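You operate a simulated robot arm through the tools that you are given. There is no shell and no other tool. Be economical: measure what you need, move in short steps, check, and stop when the job is done.

Carry out the task below with a simulated two-armed robot. There is one attempt and no reset: what you move stays moved.

Task
On the spares rack, fold the grey cloth in half.

It is judged by the outcome, as a careful person would: the job done as asked, and still so three seconds after it is handed in. It fails if anything else is knocked over, pushed out of place, dropped, spilled or broken. Flat cloth is picked up by pressing the open fingertips on it (5 to 10 N) and closing them slowly along it; thin cloth reads only 2 to 8 mm in the jaws.

Robot
Two 6-joint arms with two-finger grippers on one trunk, on a base that drives. Base frame: it is fixed to the floor where the robot stands at the start and does not move with it; the origin is under the middle of the robot, x ahead of it, y to its left, z up; the surface under the hand at the start is at about z = 800. Readings come in mm, rad, newtons and seconds.
The left shoulder is at the start at [30, 178, 963], the right one opposite. With the tool pointing down near the work surface each hand reaches from about 420 to 840 mm from the robot's upright axis, wherever it stands, measured 20 degrees to its own side. Places, roughly: spares rack [500, 200, 800]. Payload 2.54 kg a hand.
Tool frame (each hand has its own): the origin (TCP) lies between the finger pads and is the grasp point; the fingertips stand 30 mm ahead of it; z points along the fingers, y is the line along which they close. Largest opening 116 mm; the body of the gripper starts 95 mm behind the TCP.
Orientation is that of the tool frame in the base frame, as a unit quaternion [w, x, y, z]. With the fingers straight down and closing along the base's y, the tool's x points along the base's -x, its y along +y and its z along -z.

Tools
- The arms move only by the tool step_arm. It takes "left_moves", "right_moves" or both (then of equal length, played together; a hand with none holds still); each is text: rows parted by semicolons, each of 6 numbers parted by spaces: the shift along the tool's x, y, z in units of 50 mm (1.0 is 50 mm), then the turn, a rotation vector about the tool's x, y, z in units of 4 degrees (1.0 is 4 degrees). In form: dx dy dz rx ry rz; .... A call has 1 to 10 rows; each row shifts and turns the commanded pose from where the row before left it, along the tool's axes as they then stand. "left_claw" and "right_claw" are, for a hand that has rows, the finger opening in mm, from 0 to 116, set as the call begins (left out, the last holds). A call with a number of a shift or a turn outside -1 to 1 is refused whole. Rows are played at 5 a second. More than 50 mm and 0.15 rad between two rows, or a gripper value outside its range, and nothing of the call is played. Where a pose cannot be reached the arm comes as near as it can. A force on the tool above 40 N (or 10 N above the force at the start of the call, whichever is more), or a blocked arm, ends the call early, and 0.2 s more pass. Each finger travels about 153 mm/s and halts on what it meets, pressing with about 24 N; the grip force reading is that of the motor and also rises with nothing between the fingers. The clock runs only during rows and for 0.2 s after the last one: add rows that do not move to give the fingers time. The reply holds the time, the measured pose of the TCP, the force on the tool along the base axes, the opening and the grip force, in the units named above and with some noise, with the torque about the TCP (base axes, N m) and any sound that the robot's microphone picked up, and new pictures: "views" is both (left out), scene, wrist or none (wrist: the cameras of the hands that moved).
- Cameras (640 x 400 px; columns grow to the right, rows downward): "scene" is now at [30.8, 24.2, 1669.3]; the picture's right is [0.36, -0.93, 0.00], its down [-0.83, -0.32, -0.46] and it looks along [0.43, 0.17, -0.89] (base axes); focal length 296 px, centre (320, 200). "left" rides on the left gripper at [69, 15, -122] in its tool frame; the picture's right is [-0.21, 0.98, 0.00], its down [-0.83, -0.18, -0.53] and it looks along [-0.52, -0.11, 0.85] (tool axes); focal length 251 px, centre (320, 200). "right" rides on the right gripper at [69, -15, -122] in its tool frame; the picture's right is [0.21, 0.98, 0.00], its down [-0.83, 0.18, -0.53] and it looks along [-0.52, 0.11, 0.85] (tool axes); focal length 251 px, centre (320, 200). There is no depth. A picture from a camera that has moved, and an enlarged one, comes with that camera's place and axes in the base frame and with its lens.
- slide_trunk(by): slides the trunk up (or, below 0, down) by that many mm; the arms and the scene camera ride with it, the base frame stays. It gives what a move gives, with no picture.
- drive_base(legs): drives the robot by 1 to 6 legs, each [ahead, left, turn to the left] in mm, mm and rad, along the robot's own axes; the way and the turn of a leg run together, so that a leg with both is an arc; at most 1500 mm and 3.142 rad a leg. The arms and the cameras ride along, it lands a little off, and it stops where it bumps. It gives what a move gives, and a new picture of the scene camera.
- turn_head(pan, tilt): turns the head with the scene camera to pan (to the left, within 2.496 rad either way) and tilt (down, from -0.506 to 1.204), counted from straight ahead of the robot. It gives what a move gives, and a new picture of the scene camera.
- close_up(camera, box): a new picture of the part [left, top, right, bottom] of that camera's present view, enlarged. The clock stands still meanwhile.
- finish_job(): hands the job in; it is judged then, once.

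Go step by step. Nothing tells you exact positions but the pictures and the camera data: compare them with the known pose of the tool, close in by small moves and look again before you grip or let go. The budget is 120 turns and 260 pictures, counting those below and the enlarged ones. Unless the task says otherwise, let go and move clear before handing in.

The tools are called after ">>>" by a JSON object that holds its "op" and its "data". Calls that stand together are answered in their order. step_arm: Moves the arms, as the interface text tells. Its arguments: {"type":"object","properties":{"left_moves":{"type":"string"},"left_claw":{"type":"number"},"right_moves":{"type":"string"},"right_claw":{"type":"number"},"views":{"type":"string","enum":["both","scene","wrist","none"]}},"required":[]} The other tools are called the same way: slide_trunk (by) slides the trunk up or down; drive_base (legs) drives the base; turn_head (pan, tilt) turns the head that bears the scene camera; close_up (camera, box) takes an enlarged picture of a part of a camera's view; finish_job () hands the job in.

At the start:

```text
time_s: 0.0
left_eef_pos: [429.1, 411.3, 1007.1]
left_ee_rot: [0.0, -0.001, 1.0, 0.001]
left_ft_force: [-0.2, -0.4, -0.8]
left_torque: [-0.01, 0.02, -0.03]
left_finger_gap: 116.1
left_grasp_force: 0.0
right_eef_pos: [429.3, -0.6, 1041.3]
right_ee_rot: [0.0, 0.0, 1.0, 0.0]
right_ft_force: [0.4, 0.0, -0.3]
right_torque: [-0.03, -0.01, -0.01]
right_finger_gap: 115.8
right_grasp_force: 0.0
trunk travel left (down, up): [-175.0, 365.0]
robot x, y, heading: [-1.6, -1.9, 0.002]
head pan, tilt: [0.368, 1.087]
```

scene: 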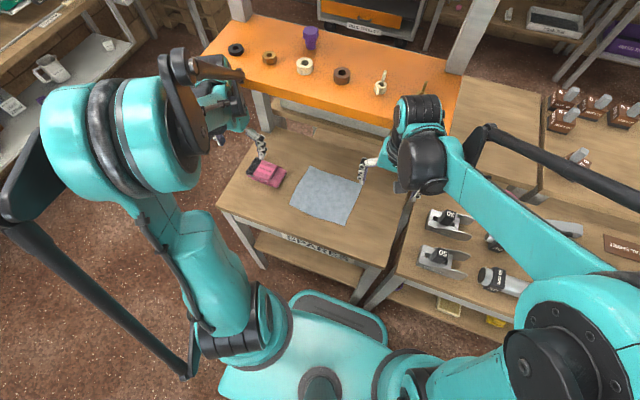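
right: 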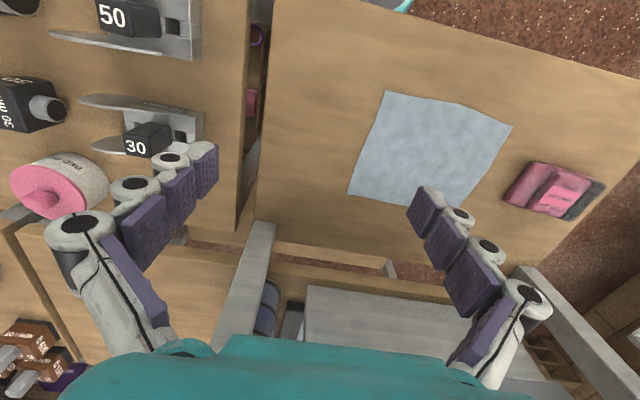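
left: 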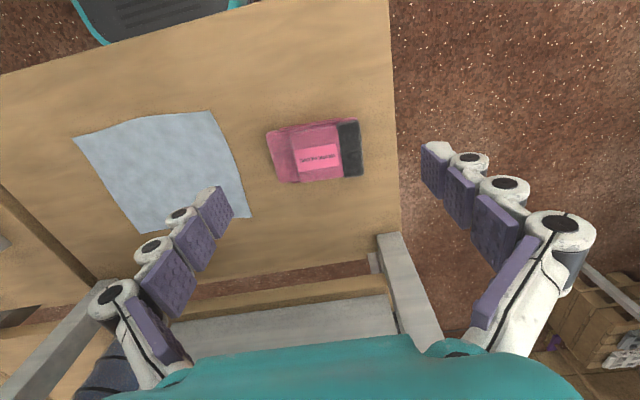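

The grey cloth lies flat on the spares rack, with corners at about [396,79], [400,276], [564,268] and [562,74]; the pink item is clear of it at y > 330. I plan to pinch both near corners, one with each hand, and carry that edge to the far edge. First I'll back the base off a little and centre it on the cloth.

>>> {"op": "drive_base", "data": {"legs": [[-80, 0, 0], [0, 120, 0]]}}

>>> {"op": "close_up", "data": {"camera": "scene", "box": [200, 100, 440, 250]}}

```text
time_s: 1.9
left_eef_pos: [349.3, 532.3, 1006.1]
left_ee_rot: [0.0, 0.001, 1.0, -0.001]
left_ft_force: [0.4, -0.1, -0.1]
left_torque: [-0.1, -0.04, -0.02]
left_finger_gap: 115.9
left_grasp_force: 0.1
right_eef_pos: [348.9, 120.9, 1041.5]
right_ee_rot: [0.0, 0.002, 1.0, 0.0]
right_ft_force: [0.3, 0.2, 0.7]
right_torque: [-0.06, 0.02, -0.03]
right_finger_gap: 115.8
right_grasp_force: 0.0
trunk travel left (down, up): [-175.0, 365.0]
robot x, y, heading: [-81.7, 120.2, -0.002]
head pan, tilt: [0.368, 1.087]
camera scene: at [-50.0, 147.5, 1669.2], right [0.36, -0.93, 0.0], down [-0.83, -0.32, -0.46], along [0.43, 0.17, -0.89], focal length 296 px, centre (320, 200)
```

scene: 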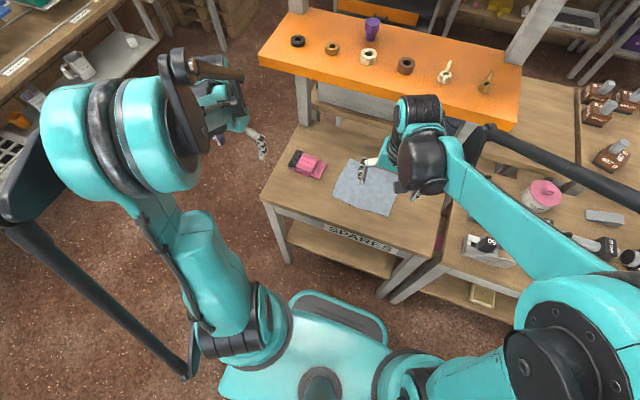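

```text
2.67 times, centred on (320, 175) of scene
camera zoom: at [-50.0, 147.5, 1669.2], right [0.36, -0.93, 0.0], down [-0.83, -0.32, -0.46], along [0.43, 0.17, -0.89], focal length 790 px, centre (320, 267)
```

zoom: 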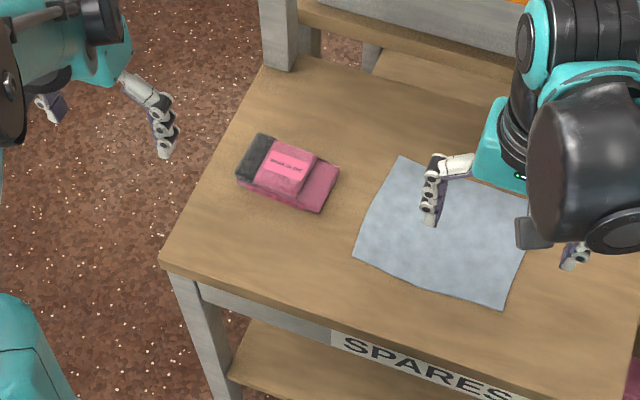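

The robot is now centred. I'll bring both hands above the near corners with the fingers partly closed.

>>> {"op": "step_arm", "data": {"left_moves": "-0.18 -0.94 0 0 0 0; -0.18 -0.94 0 0 0 0; -0.18 -0.94 0 0 0 0; -0.18 -0.94 0 0 0 0; -0.18 -0.94 0 0 0 0; -0.18 -0.94 0 0 0 0; 0 0 0.77 0 0 0; 0 0 0.77 0 0 0; 0 0 0.77 0 0 0", "right_moves": "-0.18 -0.057 0 0 0 0; -0.18 -0.057 0 0 0 0; -0.18 -0.057 0 0 0 0; -0.18 -0.057 0 0 0 0; -0.18 -0.057 0 0 0 0; -0.18 -0.057 0 0 0 0; 0 0 1 0 0 0; 0 0 1 0 0 0; 0 0 1 0 0 0", "left_claw": 36, "right_claw": 36}}

```text
time_s: 3.9
left_eef_pos: [407.5, 248.1, 887.7]
left_ee_rot: [-0.001, 0.002, 1.0, 0.001]
left_ft_force: [-0.1, -0.1, -0.2]
left_torque: [0.01, 0.08, 0.0]
left_finger_gap: 35.8
left_grasp_force: 0.1
right_eef_pos: [402.0, 101.8, 888.0]
right_ee_rot: [0.0, 0.002, 1.0, 0.0]
right_ft_force: [0.5, -0.4, -0.5]
right_torque: [-0.04, 0.02, -0.01]
right_finger_gap: 36.1
right_grasp_force: 0.0
trunk travel left (down, up): [-175.0, 365.0]
robot x, y, heading: [-82.4, 123.5, -0.003]
head pan, tilt: [0.368, 1.087]
camera scene: at [-46.7, 146.0, 1669.1], right [0.36, -0.93, 0.0], down [-0.83, -0.32, -0.46], along [0.43, 0.17, -0.89], focal length 296 px, centre (320, 200)
camera right: at [332.2, 85.1, 1010.7], right [-0.21, 0.98, 0.0], down [0.83, 0.18, 0.53], along [0.52, 0.11, -0.85], focal length 251 px, centre (320, 200)
camera left: at [338.7, 265.8, 1008.9], right [0.22, 0.98, 0.0], down [0.83, -0.18, 0.53], along [0.52, -0.12, -0.85], focal length 251 px, centre (320, 200)
```

scene: 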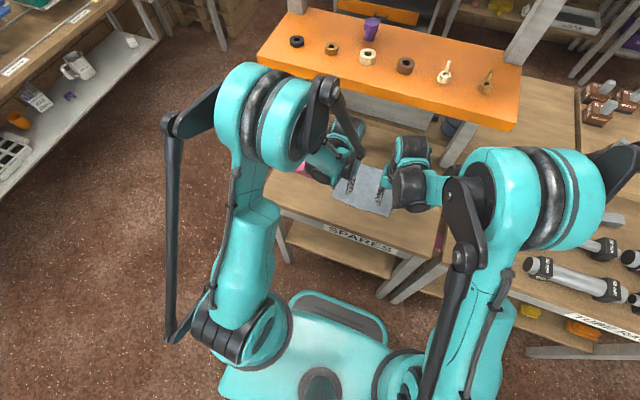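
right: 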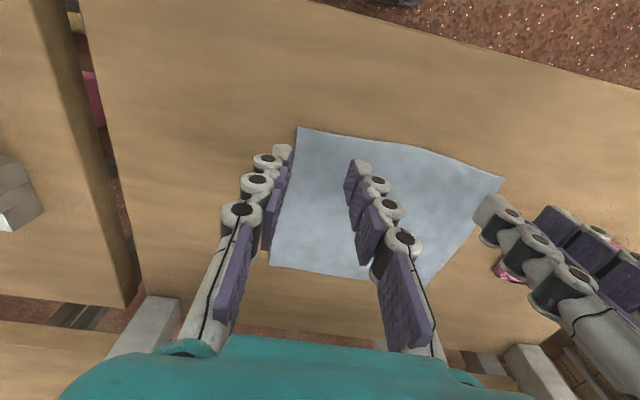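
left: 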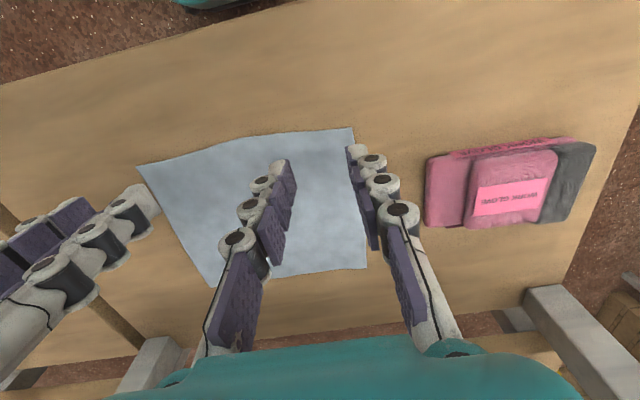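

The refined near corners are [394,80] and [402,277], and both hands sit just inside the near edge. I'll narrow the fingers to 30 mm and descend close to the surface.

>>> {"op": "step_arm", "data": {"left_moves": "0 0.02 0.5 0 0 0; 0 0 0.5 0 0 0; 0 0 0 0 0 0", "right_moves": "0 0.08 0.5 0 0 0; 0 0 0.5 0 0 0; 0 0 0 0 0 0", "left_claw": 30, "right_claw": 30, "views": "wrist"}}

```text
time_s: 4.7
left_eef_pos: [401.9, 251.1, 838.1]
left_ee_rot: [0.001, 0.001, 1.0, 0.001]
left_ft_force: [0.2, 0.3, -0.2]
left_torque: [0.0, 0.0, 0.0]
left_finger_gap: 30.0
left_grasp_force: 0.0
right_eef_pos: [400.9, 104.3, 841.5]
right_ee_rot: [-0.001, 0.002, 1.0, 0.0]
right_ft_force: [-0.6, -0.9, -0.2]
right_torque: [-0.03, 0.02, -0.03]
right_finger_gap: 30.1
right_grasp_force: 0.0
trunk travel left (down, up): [-175.0, 365.0]
robot x, y, heading: [-76.9, 120.6, 0.001]
head pan, tilt: [0.368, 1.087]
camera right: at [330.3, 89.0, 963.6], right [-0.21, 0.98, 0.0], down [0.83, 0.18, 0.53], along [0.52, 0.11, -0.85], focal length 251 px, centre (320, 200)
camera left: at [333.1, 268.3, 959.3], right [0.22, 0.98, 0.0], down [0.83, -0.18, 0.53], along [0.52, -0.12, -0.85], focal length 251 px, centre (320, 200)
```

right: 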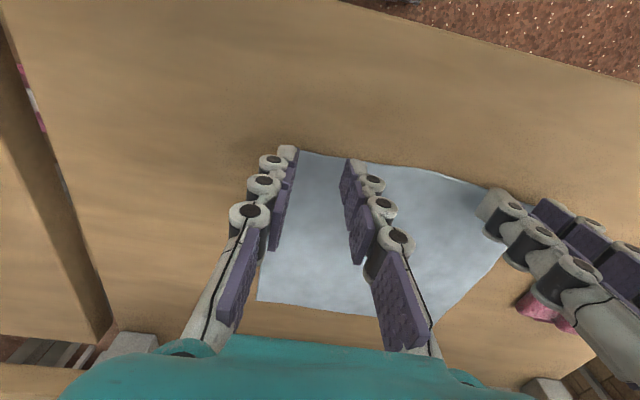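
left: 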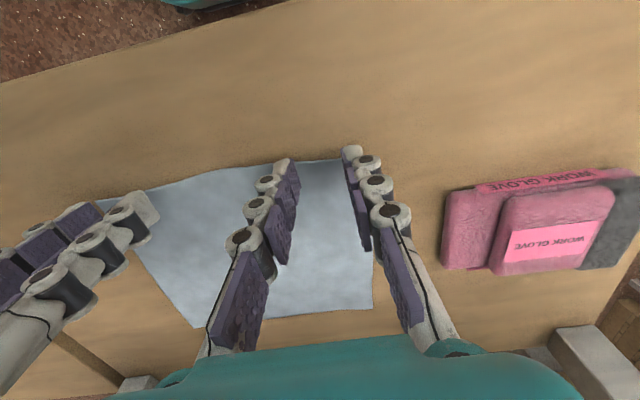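

Both tips are about 10 mm above the corners. I'll nudge them a few millimetres inward and lower further.

>>> {"op": "step_arm", "data": {"left_moves": "-0.06 -0.1 0 0 0 0; 0 0 0.06 0 0 0; 0 0 0.04 0 0 0; 0 0 0 0 0 0", "right_moves": "0 0.13 0 0 0 0; 0 0 0.06 0 0 0; 0 0 0.06 0 0 0; 0 0 0 0 0 0", "views": "wrist"}}

```text
time_s: 5.7
left_eef_pos: [405.9, 245.9, 836.1]
left_ee_rot: [-0.001, 0.002, 1.0, 0.001]
left_ft_force: [-0.9, -0.4, -0.5]
left_torque: [-0.01, 0.02, 0.01]
left_finger_gap: 30.1
left_grasp_force: 0.1
right_eef_pos: [401.8, 111.2, 833.7]
right_ee_rot: [0.0, 0.002, 1.0, 0.001]
right_ft_force: [0.9, 0.2, 0.5]
right_torque: [0.0, 0.04, -0.01]
right_finger_gap: 30.1
right_grasp_force: 0.1
trunk travel left (down, up): [-175.0, 365.0]
robot x, y, heading: [-79.3, 121.8, -0.006]
head pan, tilt: [0.368, 1.087]
camera right: at [331.6, 96.0, 957.6], right [-0.21, 0.98, 0.0], down [0.83, 0.18, 0.53], along [0.52, 0.11, -0.85], focal length 251 px, centre (320, 200)
camera left: at [336.5, 262.7, 956.9], right [0.22, 0.98, 0.0], down [0.83, -0.18, 0.53], along [0.52, -0.12, -0.85], focal length 251 px, centre (320, 200)
```

right: 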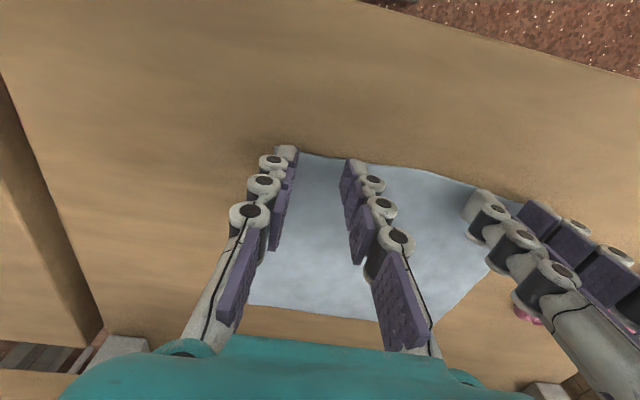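
left: 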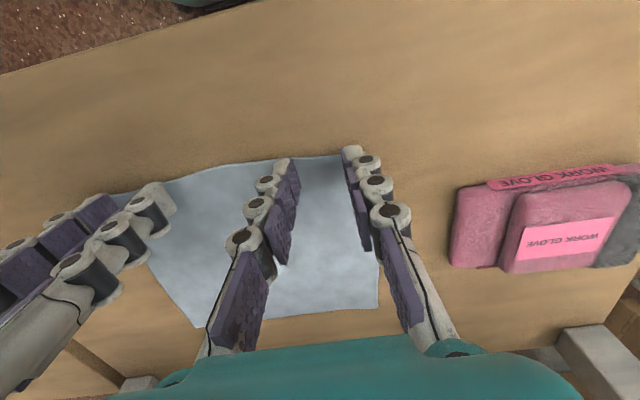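

Not in contact yet. I'll lower in 2 mm steps until the tips press.

>>> {"op": "step_arm", "data": {"left_moves": "0 0 0.05 0 0 0; 0 0 0.05 0 0 0; 0 0 0 0 0 0", "right_moves": "0 0 0.04 0 0 0; 0 0 0.04 0 0 0; 0 0 0 0 0 0", "views": "none"}}

```text
time_s: 6.5
left_eef_pos: [405.1, 246.7, 830.3]
left_ee_rot: [0.0, 0.001, 1.0, 0.0]
left_ft_force: [1.0, -1.2, 17.3]
left_torque: [-0.07, -0.03, 0.02]
left_finger_gap: 30.9
left_grasp_force: 0.2
right_eef_pos: [401.1, 111.7, 831.3]
right_ee_rot: [0.0, 0.001, 1.0, 0.0]
right_ft_force: [1.3, 0.1, 1.0]
right_torque: [0.0, 0.02, -0.01]
right_finger_gap: 29.8
right_grasp_force: 0.0
trunk travel left (down, up): [-175.0, 365.0]
robot x, y, heading: [-81.8, 124.0, -0.003]
head pan, tilt: [0.368, 1.087]
```

The left hand presses at 17 N and the right is barely touching, so I'll trim both.

>>> {"op": "step_arm", "data": {"left_moves": "0 0 -0.02 0 0 0; 0 0 0 0 0 0", "right_moves": "0 0 0.02 0 0 0; 0 0 0 0 0 0", "views": "none"}}

```text
time_s: 7.1
left_eef_pos: [405.1, 247.3, 831.8]
left_ee_rot: [0.002, 0.002, 1.0, 0.0]
left_ft_force: [0.7, -1.0, 10.0]
left_torque: [-0.04, 0.0, 0.01]
left_finger_gap: 29.9
left_grasp_force: 0.0
right_eef_pos: [401.5, 111.3, 831.2]
right_ee_rot: [0.0, 0.001, 1.0, 0.0]
right_ft_force: [2.4, -0.7, 15.9]
right_torque: [-0.06, -0.11, 0.01]
right_finger_gap: 30.9
right_grasp_force: 0.3
trunk travel left (down, up): [-175.0, 365.0]
robot x, y, heading: [-80.0, 125.8, -0.004]
head pan, tilt: [0.368, 1.087]
```

I'll trim both toward about 8 N and begin closing slowly.

>>> {"op": "step_arm", "data": {"left_moves": "0 0 -0.006 0 0 0; 0 0 0 0 0 0", "right_moves": "0 0 -0.012 0 0 0; 0 0 0 0 0 0", "left_claw": 26, "right_claw": 26, "views": "none"}}

```text
time_s: 7.7
left_eef_pos: [406.5, 246.5, 831.6]
left_ee_rot: [0.0, 0.002, 1.0, 0.0]
left_ft_force: [0.2, -0.5, 0.5]
left_torque: [0.01, 0.02, -0.04]
left_finger_gap: 26.1
left_grasp_force: 0.0
right_eef_pos: [402.8, 112.1, 830.5]
right_ee_rot: [0.001, 0.002, 1.0, 0.0]
right_ft_force: [0.2, -1.3, 15.3]
right_torque: [-0.14, -0.04, -0.03]
right_finger_gap: 25.7
right_grasp_force: 0.0
trunk travel left (down, up): [-175.0, 365.0]
robot x, y, heading: [-82.6, 116.8, -0.004]
head pan, tilt: [0.368, 1.087]
```

>>> {"op": "step_arm", "data": {"left_moves": "0 0 0.012 0 0 0; 0 0 0 0 0 0", "right_moves": "0 0 -0.01 0 0 0; 0 0 0 0 0 0", "views": "wrist"}}

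```text
time_s: 8.3
left_eef_pos: [405.8, 246.4, 831.1]
left_ee_rot: [0.0, 0.003, 1.0, 0.0]
left_ft_force: [-0.9, 0.5, 2.2]
left_torque: [-0.01, 0.05, 0.02]
left_finger_gap: 25.7
left_grasp_force: 0.1
right_eef_pos: [400.9, 112.9, 830.9]
right_ee_rot: [0.0, 0.002, 1.0, 0.0]
right_ft_force: [-1.5, 0.8, 1.5]
right_torque: [-0.04, -0.01, -0.03]
right_finger_gap: 25.5
right_grasp_force: 0.0
trunk travel left (down, up): [-175.0, 365.0]
robot x, y, heading: [-80.4, 122.0, -0.003]
head pan, tilt: [0.368, 1.087]
camera right: at [331.3, 96.1, 954.1], right [-0.21, 0.98, 0.0], down [0.83, 0.18, 0.53], along [0.52, 0.11, -0.85], focal length 251 px, centre (320, 200)
camera left: at [337.3, 263.1, 952.9], right [0.22, 0.98, 0.0], down [0.83, -0.18, 0.53], along [0.52, -0.12, -0.85], focal length 251 px, centre (320, 200)
```

right: 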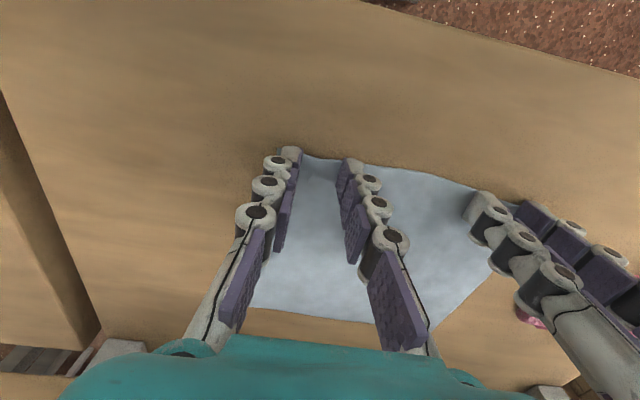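
left: 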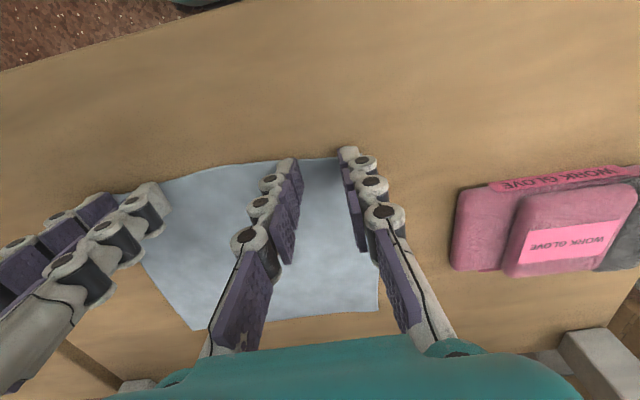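

Both hands are now light. I'll press slightly more, then close.

>>> {"op": "step_arm", "data": {"left_moves": "0 0 0.008 0 0 0; 0 0 0 0 0 0", "right_moves": "0 0 0.007 0 0 0; 0 0 0 0 0 0", "views": "none"}}

```text
time_s: 8.9
left_eef_pos: [405.8, 246.6, 831.4]
left_ee_rot: [0.0, 0.001, 1.0, 0.0]
left_ft_force: [-1.0, 0.6, 8.2]
left_torque: [0.06, 0.02, -0.01]
left_finger_gap: 25.8
left_grasp_force: 0.0
right_eef_pos: [402.3, 111.5, 831.9]
right_ee_rot: [0.0, 0.001, 1.0, -0.001]
right_ft_force: [-0.6, 0.6, -0.3]
right_torque: [0.03, 0.0, -0.01]
right_finger_gap: 26.0
right_grasp_force: 0.1
trunk travel left (down, up): [-175.0, 365.0]
robot x, y, heading: [-79.9, 121.2, -0.006]
head pan, tilt: [0.368, 1.087]
```

>>> {"op": "step_arm", "data": {"right_moves": "0 0 0.008 0 0 0; 0 0 0 0 0 0", "left_moves": "0 0 0 0 0 0; 0 0 0 0 0 0", "left_claw": 22, "views": "none"}}

```text
time_s: 9.5
left_eef_pos: [407.5, 246.0, 829.4]
left_ee_rot: [0.0, 0.002, 1.0, 0.0]
left_ft_force: [-0.7, 0.4, 4.4]
left_torque: [0.03, 0.03, 0.04]
left_finger_gap: 21.3
left_grasp_force: 0.0
right_eef_pos: [401.7, 111.6, 830.8]
right_ee_rot: [0.0, 0.001, 1.0, 0.0]
right_ft_force: [-0.5, 0.3, 0.9]
right_torque: [0.0, 0.01, 0.05]
right_finger_gap: 26.0
right_grasp_force: 0.0
trunk travel left (down, up): [-175.0, 365.0]
robot x, y, heading: [-82.3, 120.3, -0.004]
head pan, tilt: [0.368, 1.087]
```

>>> {"op": "step_arm", "data": {"right_moves": "0 0 0.01 0 0 0; 0 0 0 0 0 0", "left_moves": "0 0 0.004 0 0 0; 0 0 0 0 0 0", "left_claw": 18, "views": "none"}}

```text
time_s: 10.1
left_eef_pos: [406.5, 245.8, 830.9]
left_ee_rot: [0.001, 0.002, 1.0, 0.0]
left_ft_force: [0.3, -0.3, -0.1]
left_torque: [-0.01, 0.0, -0.01]
left_finger_gap: 17.9
left_grasp_force: 0.1
right_eef_pos: [401.6, 112.5, 831.4]
right_ee_rot: [0.0, 0.002, 1.0, -0.001]
right_ft_force: [0.3, -1.5, 13.0]
right_torque: [-0.16, -0.07, -0.02]
right_finger_gap: 26.4
right_grasp_force: 0.5
trunk travel left (down, up): [-175.0, 365.0]
robot x, y, heading: [-80.4, 119.9, -0.007]
head pan, tilt: [0.368, 1.087]
```

>>> {"op": "step_arm", "data": {"right_moves": "0 0 0 0 0 0; 0 0 0 0 0 0", "left_moves": "0 0 0.012 0 0 0; 0 0 0 0 0 0", "right_claw": 22, "views": "wrist"}}

```text
time_s: 10.7
left_eef_pos: [406.4, 246.5, 830.7]
left_ee_rot: [0.0, 0.002, 1.0, 0.0]
left_ft_force: [6.1, -1.6, 24.4]
left_torque: [0.04, -0.19, 0.0]
left_finger_gap: 17.7
left_grasp_force: 0.1
right_eef_pos: [401.1, 112.3, 831.5]
right_ee_rot: [0.0, 0.001, 1.0, 0.0]
right_ft_force: [0.2, -0.5, 2.9]
right_torque: [-0.01, 0.02, -0.04]
right_finger_gap: 21.3
right_grasp_force: 0.0
trunk travel left (down, up): [-175.0, 365.0]
robot x, y, heading: [-80.5, 122.0, -0.001]
head pan, tilt: [0.368, 1.087]
camera right: at [331.0, 96.3, 953.7], right [-0.21, 0.98, 0.0], down [0.83, 0.18, 0.53], along [0.52, 0.11, -0.84], focal length 251 px, centre (320, 200)
camera left: at [336.9, 262.8, 952.0], right [0.22, 0.98, 0.0], down [0.82, -0.18, 0.54], along [0.52, -0.12, -0.84], focal length 251 px, centre (320, 200)
```

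right: 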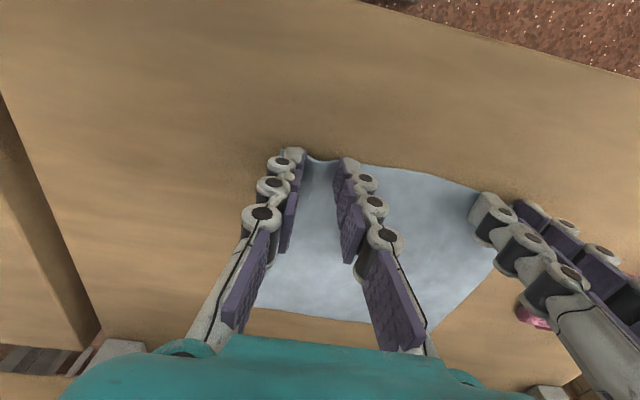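
left: 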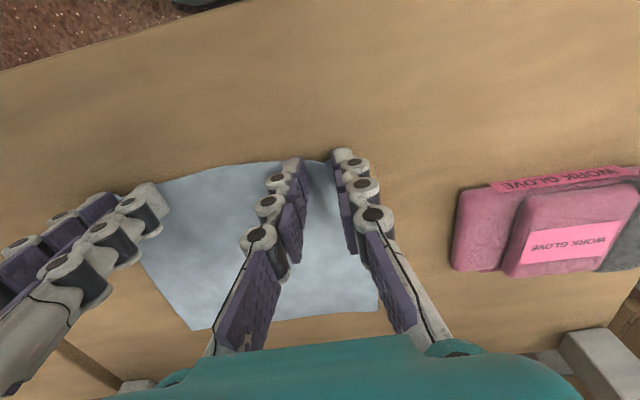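

The cloth is starting to gather between the fingers, so I'll keep closing.

>>> {"op": "step_arm", "data": {"right_moves": "0 0 0.009 0 0 0; 0 0 0 0 0 0", "left_moves": "0 0 -0.003 0 0 0; 0 0 0 0 0 0", "right_claw": 18, "left_claw": 14, "views": "none"}}

```text
time_s: 11.3
left_eef_pos: [404.0, 246.3, 830.5]
left_ee_rot: [0.0, 0.002, 1.0, 0.0]
left_ft_force: [-0.1, -0.8, 2.2]
left_torque: [0.02, 0.01, 0.02]
left_finger_gap: 13.1
left_grasp_force: 0.0
right_eef_pos: [401.8, 112.3, 831.3]
right_ee_rot: [-0.001, 0.002, 1.0, 0.0]
right_ft_force: [1.9, -0.1, 9.7]
right_torque: [-0.06, -0.05, 0.02]
right_finger_gap: 16.7
right_grasp_force: 0.1
trunk travel left (down, up): [-175.0, 365.0]
robot x, y, heading: [-83.6, 124.2, -0.001]
head pan, tilt: [0.368, 1.087]
```

>>> {"op": "step_arm", "data": {"right_moves": "0 0 0.006 0 0 0; 0 0 0 0 0 0", "left_moves": "0 0 0.01 0 0 0; 0 0 0 0 0 0", "right_claw": 13, "left_claw": 9, "views": "wrist"}}

```text
time_s: 11.9
left_eef_pos: [403.6, 246.7, 830.0]
left_ee_rot: [0.0, 0.002, 1.0, 0.0]
left_ft_force: [0.9, -0.3, 0.4]
left_torque: [0.04, -0.02, -0.02]
left_finger_gap: 8.8
left_grasp_force: 0.2
right_eef_pos: [402.3, 112.3, 830.6]
right_ee_rot: [0.0, 0.002, 1.0, 0.0]
right_ft_force: [-2.5, -0.3, 5.7]
right_torque: [0.02, 0.1, -0.02]
right_finger_gap: 11.8
right_grasp_force: 0.1
trunk travel left (down, up): [-175.0, 365.0]
robot x, y, heading: [-79.2, 122.6, -0.011]
head pan, tilt: [0.368, 1.087]
camera right: at [331.5, 96.2, 952.8], right [-0.21, 0.98, 0.0], down [0.83, 0.18, 0.53], along [0.52, 0.11, -0.85], focal length 251 px, centre (320, 200)
camera left: at [335.5, 263.0, 951.9], right [0.22, 0.98, 0.0], down [0.83, -0.18, 0.53], along [0.52, -0.12, -0.85], focal length 251 px, centre (320, 200)
```

right: 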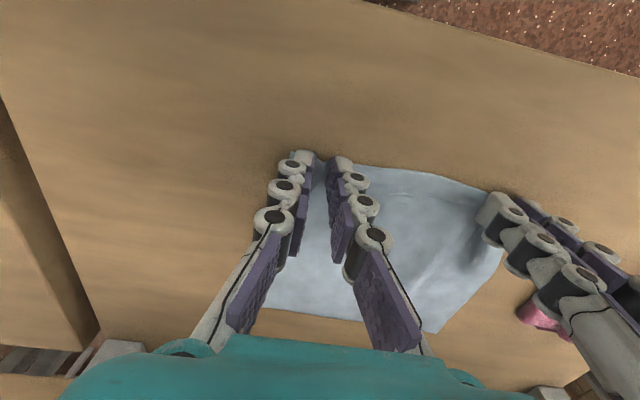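
left: 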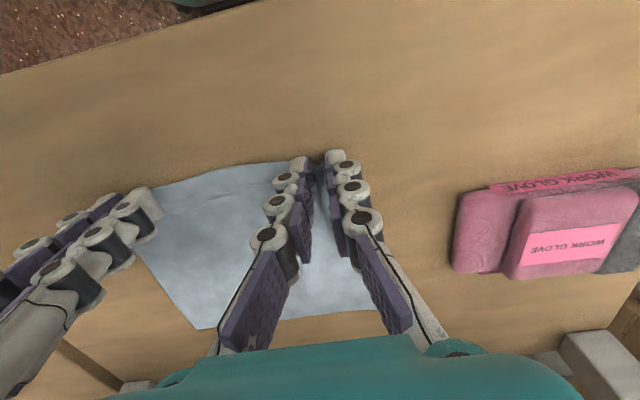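

>>> {"op": "step_arm", "data": {"right_moves": "0 0 0.008 0 0 0; 0 0 0 0 0 0", "left_moves": "0 0 0.012 0 0 0; 0 0 0 0 0 0", "right_claw": 7, "left_claw": 5, "views": "none"}}

>>> {"op": "step_arm", "data": {"right_moves": "0 0 0.002 0 0 0; 0 0 0 0 0 0; 0 0 0 0 0 0", "left_moves": "0 0 0.002 0 0 0; 0 0 0 0 0 0; 0 0 0 0 0 0", "right_claw": 0, "left_claw": 0, "views": "wrist"}}

```text
time_s: 12.5
left_eef_pos: [404.7, 246.8, 829.2]
left_ee_rot: [0.0, 0.002, 1.0, 0.001]
left_ft_force: [-0.7, 1.3, 6.0]
left_torque: [0.01, -0.01, -0.01]
left_finger_gap: 5.1
left_grasp_force: 0.1
right_eef_pos: [403.4, 113.6, 829.0]
right_ee_rot: [0.0, 0.002, 1.0, 0.0]
right_ft_force: [0.1, 0.8, 3.9]
right_torque: [-0.04, -0.06, -0.02]
right_finger_gap: 5.7
right_grasp_force: 0.1
trunk travel left (down, up): [-175.0, 365.0]
robot x, y, heading: [-80.1, 123.3, -0.004]
head pan, tilt: [0.368, 1.087]
```

```text
time_s: 13.3
left_eef_pos: [404.1, 246.2, 829.8]
left_ee_rot: [0.0, 0.002, 1.0, 0.0]
left_ft_force: [0.7, -2.6, 0.0]
left_torque: [-0.24, 0.03, 0.01]
left_finger_gap: 1.8
left_grasp_force: 21.1
right_eef_pos: [402.4, 114.0, 829.3]
right_ee_rot: [0.0, 0.001, 1.0, 0.0]
right_ft_force: [-1.3, -0.4, 7.7]
right_torque: [0.14, -0.09, -0.03]
right_finger_gap: 0.5
right_grasp_force: 20.8
trunk travel left (down, up): [-175.0, 365.0]
robot x, y, heading: [-81.2, 119.4, 0.001]
head pan, tilt: [0.368, 1.087]
camera right: at [331.5, 96.7, 952.0], right [-0.21, 0.98, 0.0], down [0.83, 0.18, 0.53], along [0.52, 0.11, -0.85], focal length 251 px, centre (320, 200)
camera left: at [336.2, 261.9, 951.0], right [0.22, 0.98, 0.0], down [0.82, -0.18, 0.53], along [0.52, -0.12, -0.85], focal length 251 px, centre (320, 200)
```

right: 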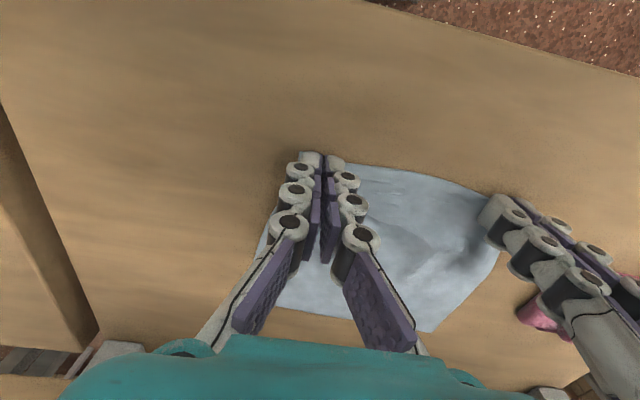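
left: 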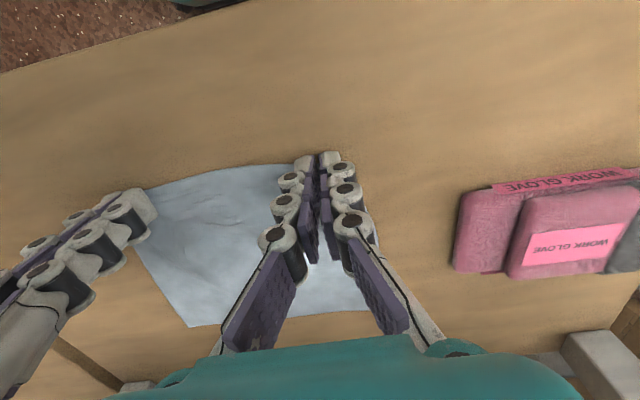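

Left reads 1.8 mm and right 0.5 mm, so the grips are uncertain. I'll lift slightly to test.

>>> {"op": "step_arm", "data": {"right_moves": "0 0 -0.2 0 0 0; 0 0 -0.2 0 0 0; 0 0 0 0 0 0", "left_moves": "0 0 -0.2 0 0 0; 0 0 -0.2 0 0 0; 0 0 0 0 0 0", "views": "wrist"}}

```text
time_s: 14.1
left_eef_pos: [403.8, 245.9, 849.5]
left_ee_rot: [-0.001, 0.002, 1.0, 0.0]
left_ft_force: [0.5, -3.9, 0.4]
left_torque: [-0.29, 0.01, 0.01]
left_finger_gap: 2.1
left_grasp_force: 21.5
right_eef_pos: [401.9, 111.1, 848.2]
right_ee_rot: [0.0, 0.002, 1.0, 0.0]
right_ft_force: [-1.6, 13.5, 11.5]
right_torque: [0.17, -0.15, 0.09]
right_finger_gap: 1.0
right_grasp_force: 20.5
trunk travel left (down, up): [-175.0, 365.0]
robot x, y, heading: [-80.5, 118.6, -0.004]
head pan, tilt: [0.368, 1.087]
camera right: at [331.4, 95.9, 971.1], right [-0.21, 0.98, 0.0], down [0.83, 0.18, 0.53], along [0.52, 0.11, -0.85], focal length 251 px, centre (320, 200)
camera left: at [336.2, 263.2, 970.7], right [0.22, 0.98, 0.0], down [0.83, -0.18, 0.53], along [0.52, -0.12, -0.85], focal length 251 px, centre (320, 200)
```

right: 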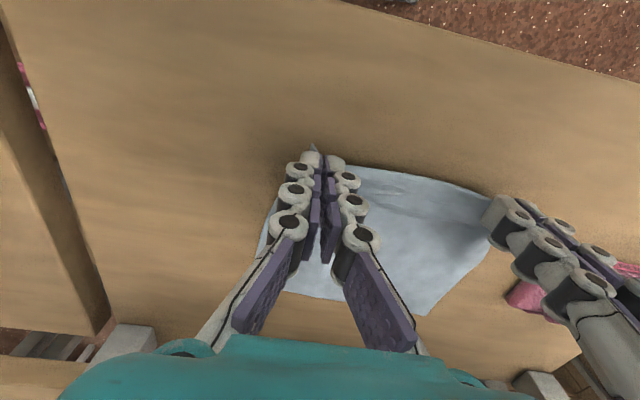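
left: 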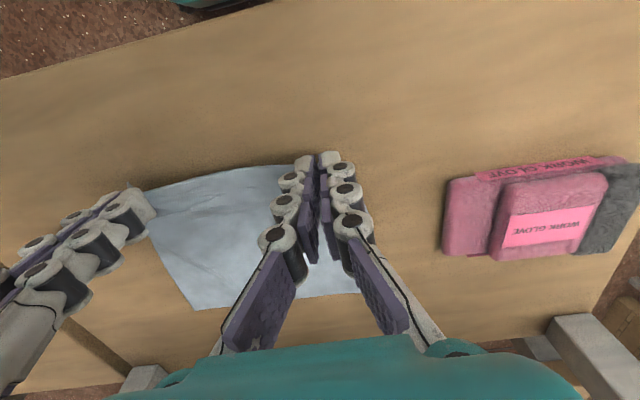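

Cloth appears to come up with both hands. I'll lift a bit more and check.

>>> {"op": "step_arm", "data": {"right_moves": "0 0 -0.3 0 0 0; 0 0 -0.3 0 0 0; 0 0 0 0 0 0", "left_moves": "0 0 -0.3 0 0 0; 0 0 -0.3 0 0 0; 0 0 0 0 0 0", "views": "both"}}

>>> {"op": "close_up", "data": {"camera": "scene", "box": [270, 120, 450, 240]}}

```text
time_s: 14.9
left_eef_pos: [405.1, 245.2, 879.4]
left_ee_rot: [0.0, 0.002, 1.0, -0.001]
left_ft_force: [-0.3, -2.0, -1.9]
left_torque: [-0.02, 0.04, 0.0]
left_finger_gap: 3.4
left_grasp_force: 26.4
right_eef_pos: [403.1, 112.1, 878.3]
right_ee_rot: [0.0, 0.002, 1.0, -0.001]
right_ft_force: [1.1, 1.0, 0.0]
right_torque: [0.07, 0.02, -0.02]
right_finger_gap: 3.5
right_grasp_force: 21.9
trunk travel left (down, up): [-175.0, 365.0]
robot x, y, heading: [-80.8, 120.7, -0.005]
head pan, tilt: [0.368, 1.087]
camera scene: at [-49.6, 145.3, 1669.3], right [0.36, -0.93, 0.0], down [-0.83, -0.32, -0.46], along [0.43, 0.17, -0.89], focal length 296 px, centre (320, 200)
camera right: at [332.1, 95.9, 1001.3], right [-0.21, 0.98, 0.0], down [0.83, 0.18, 0.53], along [0.52, 0.11, -0.85], focal length 251 px, centre (320, 200)
camera left: at [336.6, 262.8, 1001.4], right [0.22, 0.98, 0.0], down [0.83, -0.18, 0.53], along [0.52, -0.12, -0.85], focal length 251 px, centre (320, 200)
```

scene: 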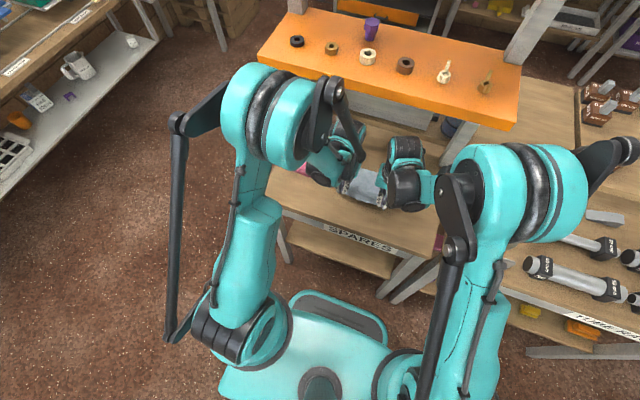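
right: 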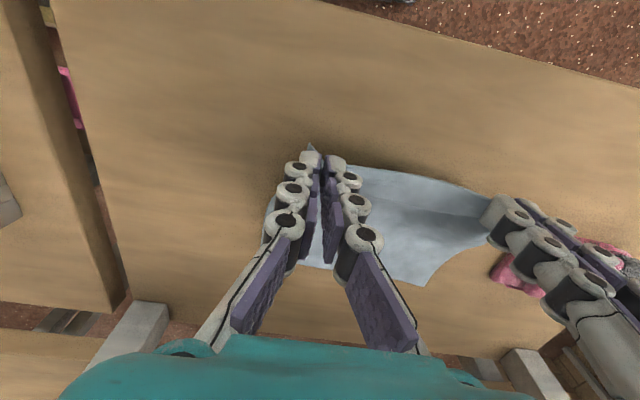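
left: 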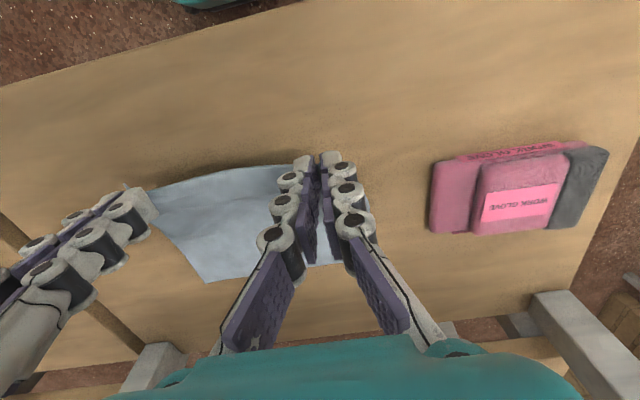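

```text
3.33 times, centred on (360, 180) of scene
camera zoom: at [-49.6, 145.3, 1669.3], right [0.36, -0.93, 0.0], down [-0.83, -0.32, -0.46], along [0.43, 0.17, -0.89], focal length 987 px, centre (187, 267)
```

zoom: 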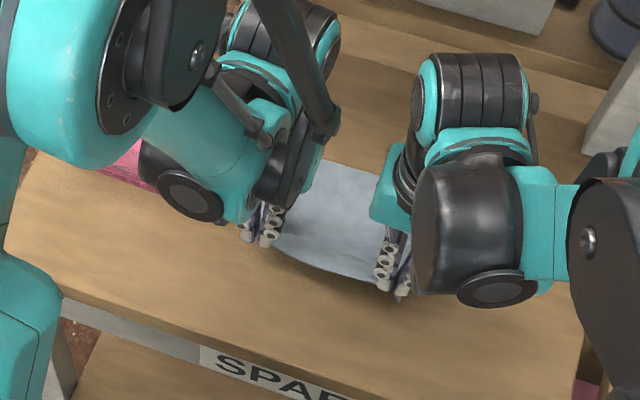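

Both corners are held (3.4 and 3.5 mm in the jaws). I'll carry the near edge over the fold line in an arc toward the far edge.

>>> {"op": "step_arm", "data": {"right_moves": "-0.37 0 -0.21 0 0 0; -0.37 0 -0.21 0 0 0; -0.42 0 -0.05 0 0 0; -0.42 0 -0.05 0 0 0; -0.45 0 0.12 0 0 0; -0.45 0 0.12 0 0 0; -0.34 0 0.2 0 0 0; -0.34 0 0.2 0 0 0; 0 0 0 0 0 0", "left_moves": "-0.37 0 -0.21 0 0 0; -0.37 0 -0.21 0 0 0; -0.42 0 -0.05 0 0 0; -0.42 0 -0.05 0 0 0; -0.45 0 0.12 0 0 0; -0.45 0 0.12 0 0 0; -0.34 0 0.2 0 0 0; -0.34 0 0.2 0 0 0; 0 0 0 0 0 0", "views": "both"}}

>>> {"op": "close_up", "data": {"camera": "scene", "box": [270, 100, 450, 220]}}

```text
time_s: 16.9
left_eef_pos: [552.4, 245.8, 879.5]
left_ee_rot: [0.007, 0.0, 1.0, 0.0]
left_ft_force: [-0.2, -1.9, 3.9]
left_torque: [-0.22, -0.06, 0.01]
left_finger_gap: 0.5
left_grasp_force: 21.0
right_eef_pos: [551.4, 113.1, 881.3]
right_ee_rot: [0.006, 0.002, 1.0, 0.0]
right_ft_force: [0.4, 1.0, 0.7]
right_torque: [-0.1, -0.04, 0.01]
right_finger_gap: 1.6
right_grasp_force: 20.5
trunk travel left (down, up): [-175.0, 365.0]
robot x, y, heading: [-79.4, 119.3, -0.003]
head pan, tilt: [0.368, 1.087]
camera scene: at [-72.1, 145.1, 1670.0], right [0.36, -0.93, 0.0], down [-0.82, -0.32, -0.48], along [0.45, 0.17, -0.88], focal length 296 px, centre (320, 200)
camera right: at [478.6, 96.2, 1003.8], right [-0.21, 0.98, 0.0], down [0.82, 0.18, 0.55], along [0.53, 0.11, -0.84], focal length 251 px, centre (320, 200)
camera left: at [482.1, 262.2, 1001.1], right [0.22, 0.98, 0.0], down [0.82, -0.18, 0.54], along [0.53, -0.12, -0.84], focal length 251 px, centre (320, 200)
```

scene: 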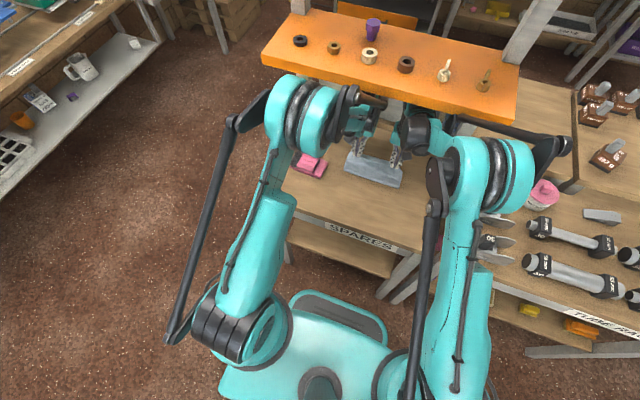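
right: 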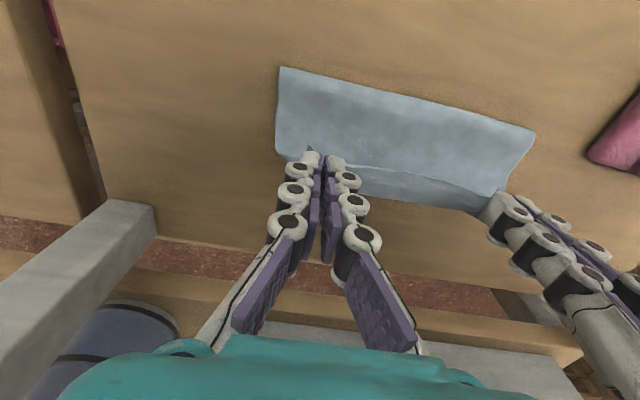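
left: 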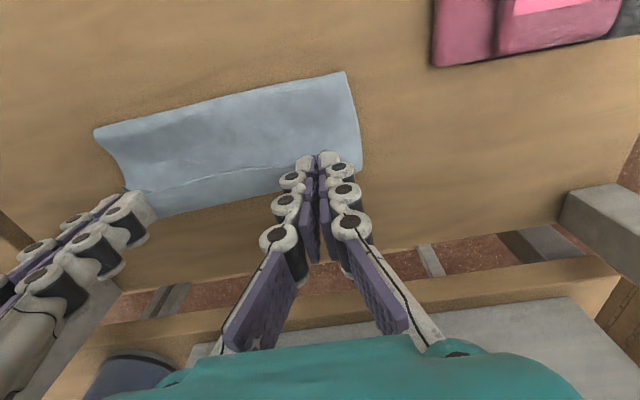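

```text
3.33 times, centred on (360, 160) of scene
camera zoom: at [-72.1, 145.1, 1670.0], right [0.36, -0.93, 0.0], down [-0.82, -0.32, -0.48], along [0.45, 0.17, -0.88], focal length 987 px, centre (187, 333)
```

zoom: 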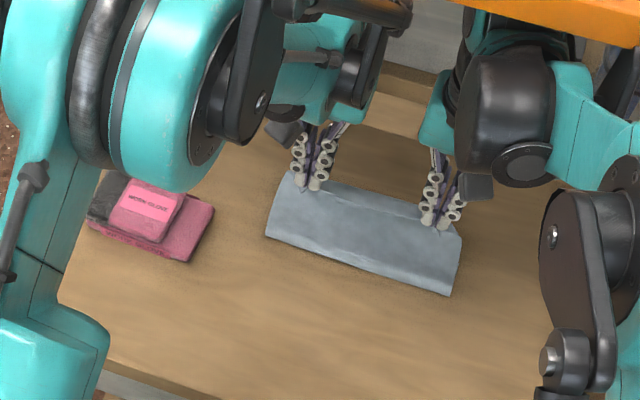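

Both hands stopped short at x≈552 and the robot leaned back slightly: a wrist seems to be touching the orange shelf behind. The cloth also slid about 30 mm forward. I'll reverse the arc to unfold, then drag the flat cloth toward the robot for more room.

>>> {"op": "step_arm", "data": {"right_moves": "0.34 0 -0.2 0 0 0; 0.34 0 -0.2 0 0 0; 0.45 0 -0.12 0 0 0; 0.45 0 -0.12 0 0 0; 0.42 0 0.05 0 0 0; 0.42 0 0.05 0 0 0; 0.37 0 0.21 0 0 0; 0.37 0 0.35 0 0 0; 0 0 0.3 0 0 0; 0 0 0 0 0 0", "left_moves": "0.34 0 -0.2 0 0 0; 0.34 0 -0.2 0 0 0; 0.45 0 -0.12 0 0 0; 0.45 0 -0.12 0 0 0; 0.42 0 0.05 0 0 0; 0.42 0 0.05 0 0 0; 0.37 0 0.21 0 0 0; 0.37 0 0.35 0 0 0; 0 0 0.3 0 0 0; 0 0 0 0 0 0", "views": "both"}}

>>> {"op": "close_up", "data": {"camera": "scene", "box": [230, 0, 530, 200]}}

```text
time_s: 19.1
left_eef_pos: [408.3, 246.0, 855.5]
left_ee_rot: [0.001, 0.002, 1.0, -0.001]
left_ft_force: [0.1, -3.0, 1.1]
left_torque: [-0.2, -0.12, 0.04]
left_finger_gap: 0.6
left_grasp_force: 20.7
right_eef_pos: [403.2, 111.9, 857.3]
right_ee_rot: [0.0, 0.001, 1.0, 0.0]
right_ft_force: [0.0, 2.2, 2.5]
right_torque: [0.13, -0.05, 0.01]
right_finger_gap: 1.1
right_grasp_force: 24.7
trunk travel left (down, up): [-175.0, 365.0]
robot x, y, heading: [-80.1, 118.8, -0.004]
head pan, tilt: [0.368, 1.087]
camera scene: at [-50.9, 145.2, 1669.3], right [0.36, -0.93, 0.0], down [-0.83, -0.32, -0.47], along [0.43, 0.17, -0.89], focal length 296 px, centre (320, 200)
camera right: at [333.6, 95.6, 979.7], right [-0.21, 0.98, 0.0], down [0.83, 0.18, 0.53], along [0.52, 0.11, -0.85], focal length 251 px, centre (320, 200)
camera left: at [339.3, 262.5, 976.6], right [0.22, 0.98, 0.0], down [0.83, -0.18, 0.53], along [0.52, -0.12, -0.85], focal length 251 px, centre (320, 200)
```

scene: 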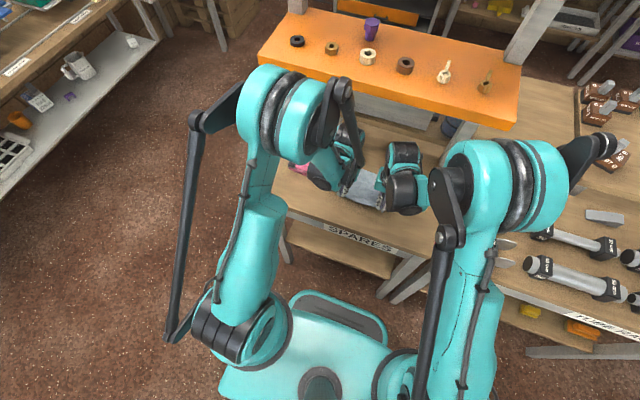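
right: 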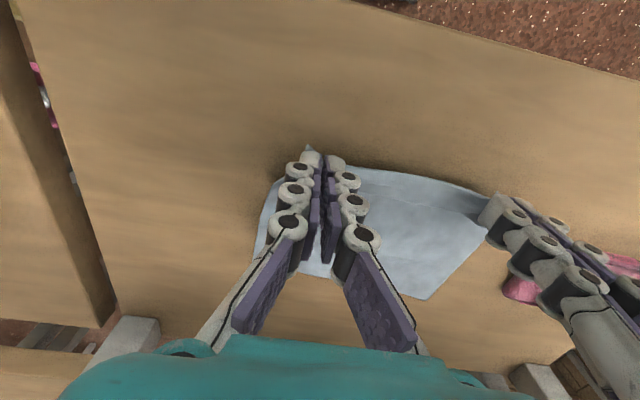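
left: 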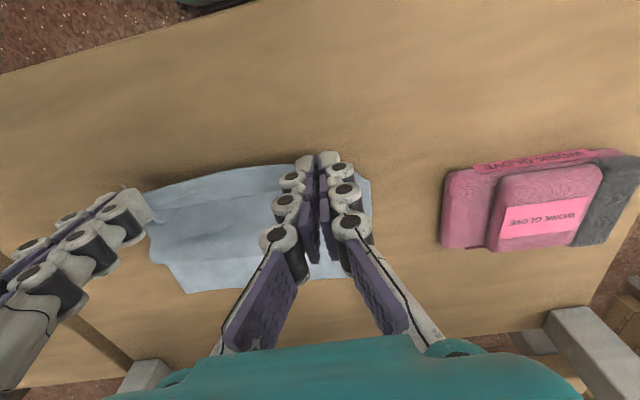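

```text
2.00 times, centred on (380, 100) of scene
camera zoom: at [-50.9, 145.2, 1669.3], right [0.36, -0.93, 0.0], down [-0.83, -0.32, -0.47], along [0.43, 0.17, -0.89], focal length 592 px, centre (200, 400)
```

zoom: 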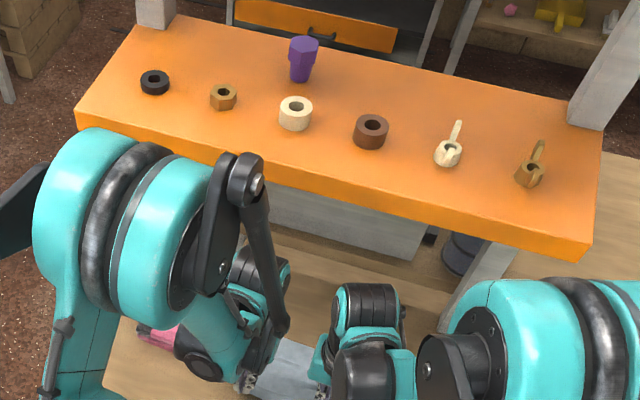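

The robot is upright again, the shelf items are unmoved and the cloth is still held. I'll lower the hands and drive back 65 mm so the cloth drags flat.

>>> {"op": "step_arm", "data": {"right_moves": "0 0 0.2 0 0 0; 0 0 0.08 0 0 0; 0 0 0 0 0 0", "left_moves": "0 0 0.2 0 0 0; 0 0 0.05 0 0 0; 0 0 0 0 0 0", "views": "none"}}

>>> {"op": "drive_base", "data": {"legs": [[-65, 0, 0]]}}

>>> {"op": "step_arm", "data": {"right_moves": "0 0 0 0 0 0; 0 0 0 0 0 0", "left_moves": "0 0 0 0 0 0; 0 0 0 0 0 0", "views": "wrist"}}

>>> {"op": "close_up", "data": {"camera": "scene", "box": [270, 100, 450, 220]}}

```text
time_s: 19.9
left_eef_pos: [408.3, 245.8, 843.8]
left_ee_rot: [0.0, 0.002, 1.0, 0.0]
left_ft_force: [-0.3, -2.1, 0.0]
left_torque: [-0.01, -0.02, 0.01]
left_finger_gap: 2.3
left_grasp_force: 21.6
right_eef_pos: [404.5, 112.0, 843.9]
right_ee_rot: [0.0, 0.002, 1.0, 0.0]
right_ft_force: [0.2, 2.5, 3.9]
right_torque: [0.02, -0.01, 0.01]
right_finger_gap: 0.7
right_grasp_force: 23.4
trunk travel left (down, up): [-175.0, 365.0]
robot x, y, heading: [-80.5, 119.5, -0.004]
head pan, tilt: [0.368, 1.087]
```

```text
time_s: 20.9
left_eef_pos: [343.2, 246.6, 844.7]
left_ee_rot: [0.001, 0.002, 1.0, 0.0]
left_ft_force: [-1.0, -2.7, 3.2]
left_torque: [-0.17, 0.0, 0.02]
left_finger_gap: 0.8
left_grasp_force: 20.5
right_eef_pos: [339.5, 112.6, 843.5]
right_ee_rot: [0.002, 0.001, 1.0, 0.0]
right_ft_force: [-0.3, 3.9, -1.4]
right_torque: [0.28, -0.07, 0.02]
right_finger_gap: 2.3
right_grasp_force: 21.4
trunk travel left (down, up): [-175.0, 365.0]
robot x, y, heading: [-144.0, 120.4, -0.001]
head pan, tilt: [0.368, 1.087]
camera scene: at [-115.5, 145.6, 1669.3], right [0.36, -0.93, 0.0], down [-0.83, -0.32, -0.47], along [0.44, 0.17, -0.88], focal length 296 px, centre (320, 200)
```

scene: 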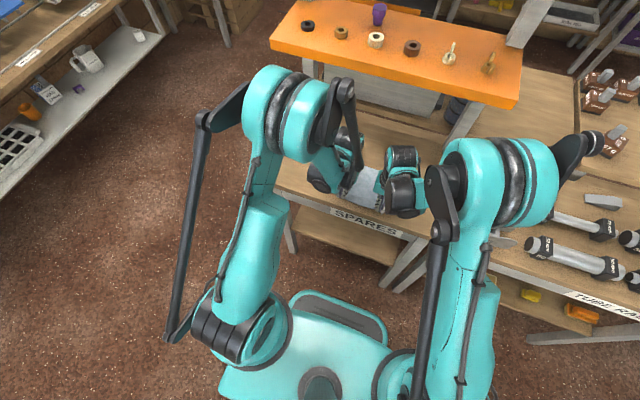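

```text
time_s: 21.5
left_eef_pos: [344.9, 247.0, 842.9]
left_ee_rot: [0.0, 0.002, 1.0, 0.001]
left_ft_force: [-0.5, -1.7, -1.5]
left_torque: [0.08, 0.03, -0.02]
left_finger_gap: 3.9
left_grasp_force: 27.0
right_eef_pos: [340.6, 112.7, 844.0]
right_ee_rot: [0.0, 0.0, 1.0, 0.001]
right_ft_force: [0.0, 1.6, -2.5]
right_torque: [-0.13, 0.04, 0.01]
right_finger_gap: 4.1
right_grasp_force: 29.5
trunk travel left (down, up): [-175.0, 365.0]
robot x, y, heading: [-142.7, 121.3, 0.001]
head pan, tilt: [0.368, 1.087]
camera right: at [270.3, 96.4, 966.3], right [-0.21, 0.98, 0.0], down [0.83, 0.18, 0.53], along [0.52, 0.11, -0.85], focal length 251 px, centre (320, 200)
camera left: at [276.0, 263.2, 965.3], right [0.22, 0.98, 0.0], down [0.83, -0.18, 0.53], along [0.52, -0.12, -0.85], focal length 251 px, centre (320, 200)
```

right: 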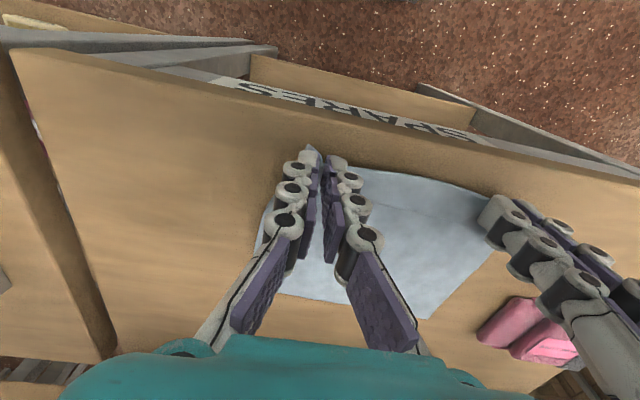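
left: 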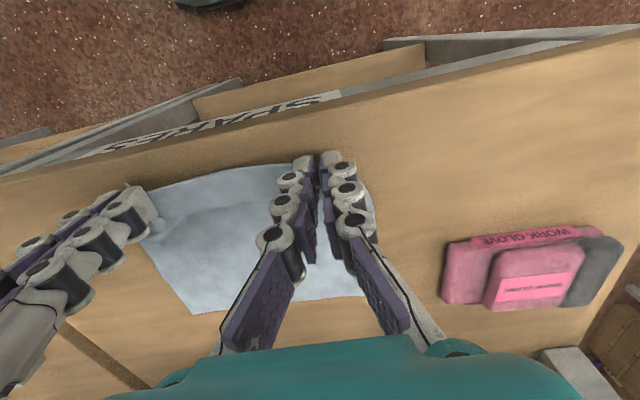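

```text
3.33 times, centred on (360, 160) of scene
camera zoom: at [-112.6, 145.5, 1669.3], right [0.36, -0.93, 0.0], down [-0.83, -0.32, -0.46], along [0.43, 0.17, -0.89], focal length 987 px, centre (187, 333)
```

zoom: 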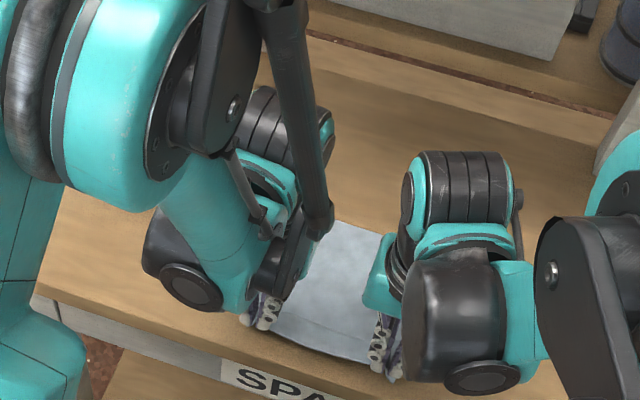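

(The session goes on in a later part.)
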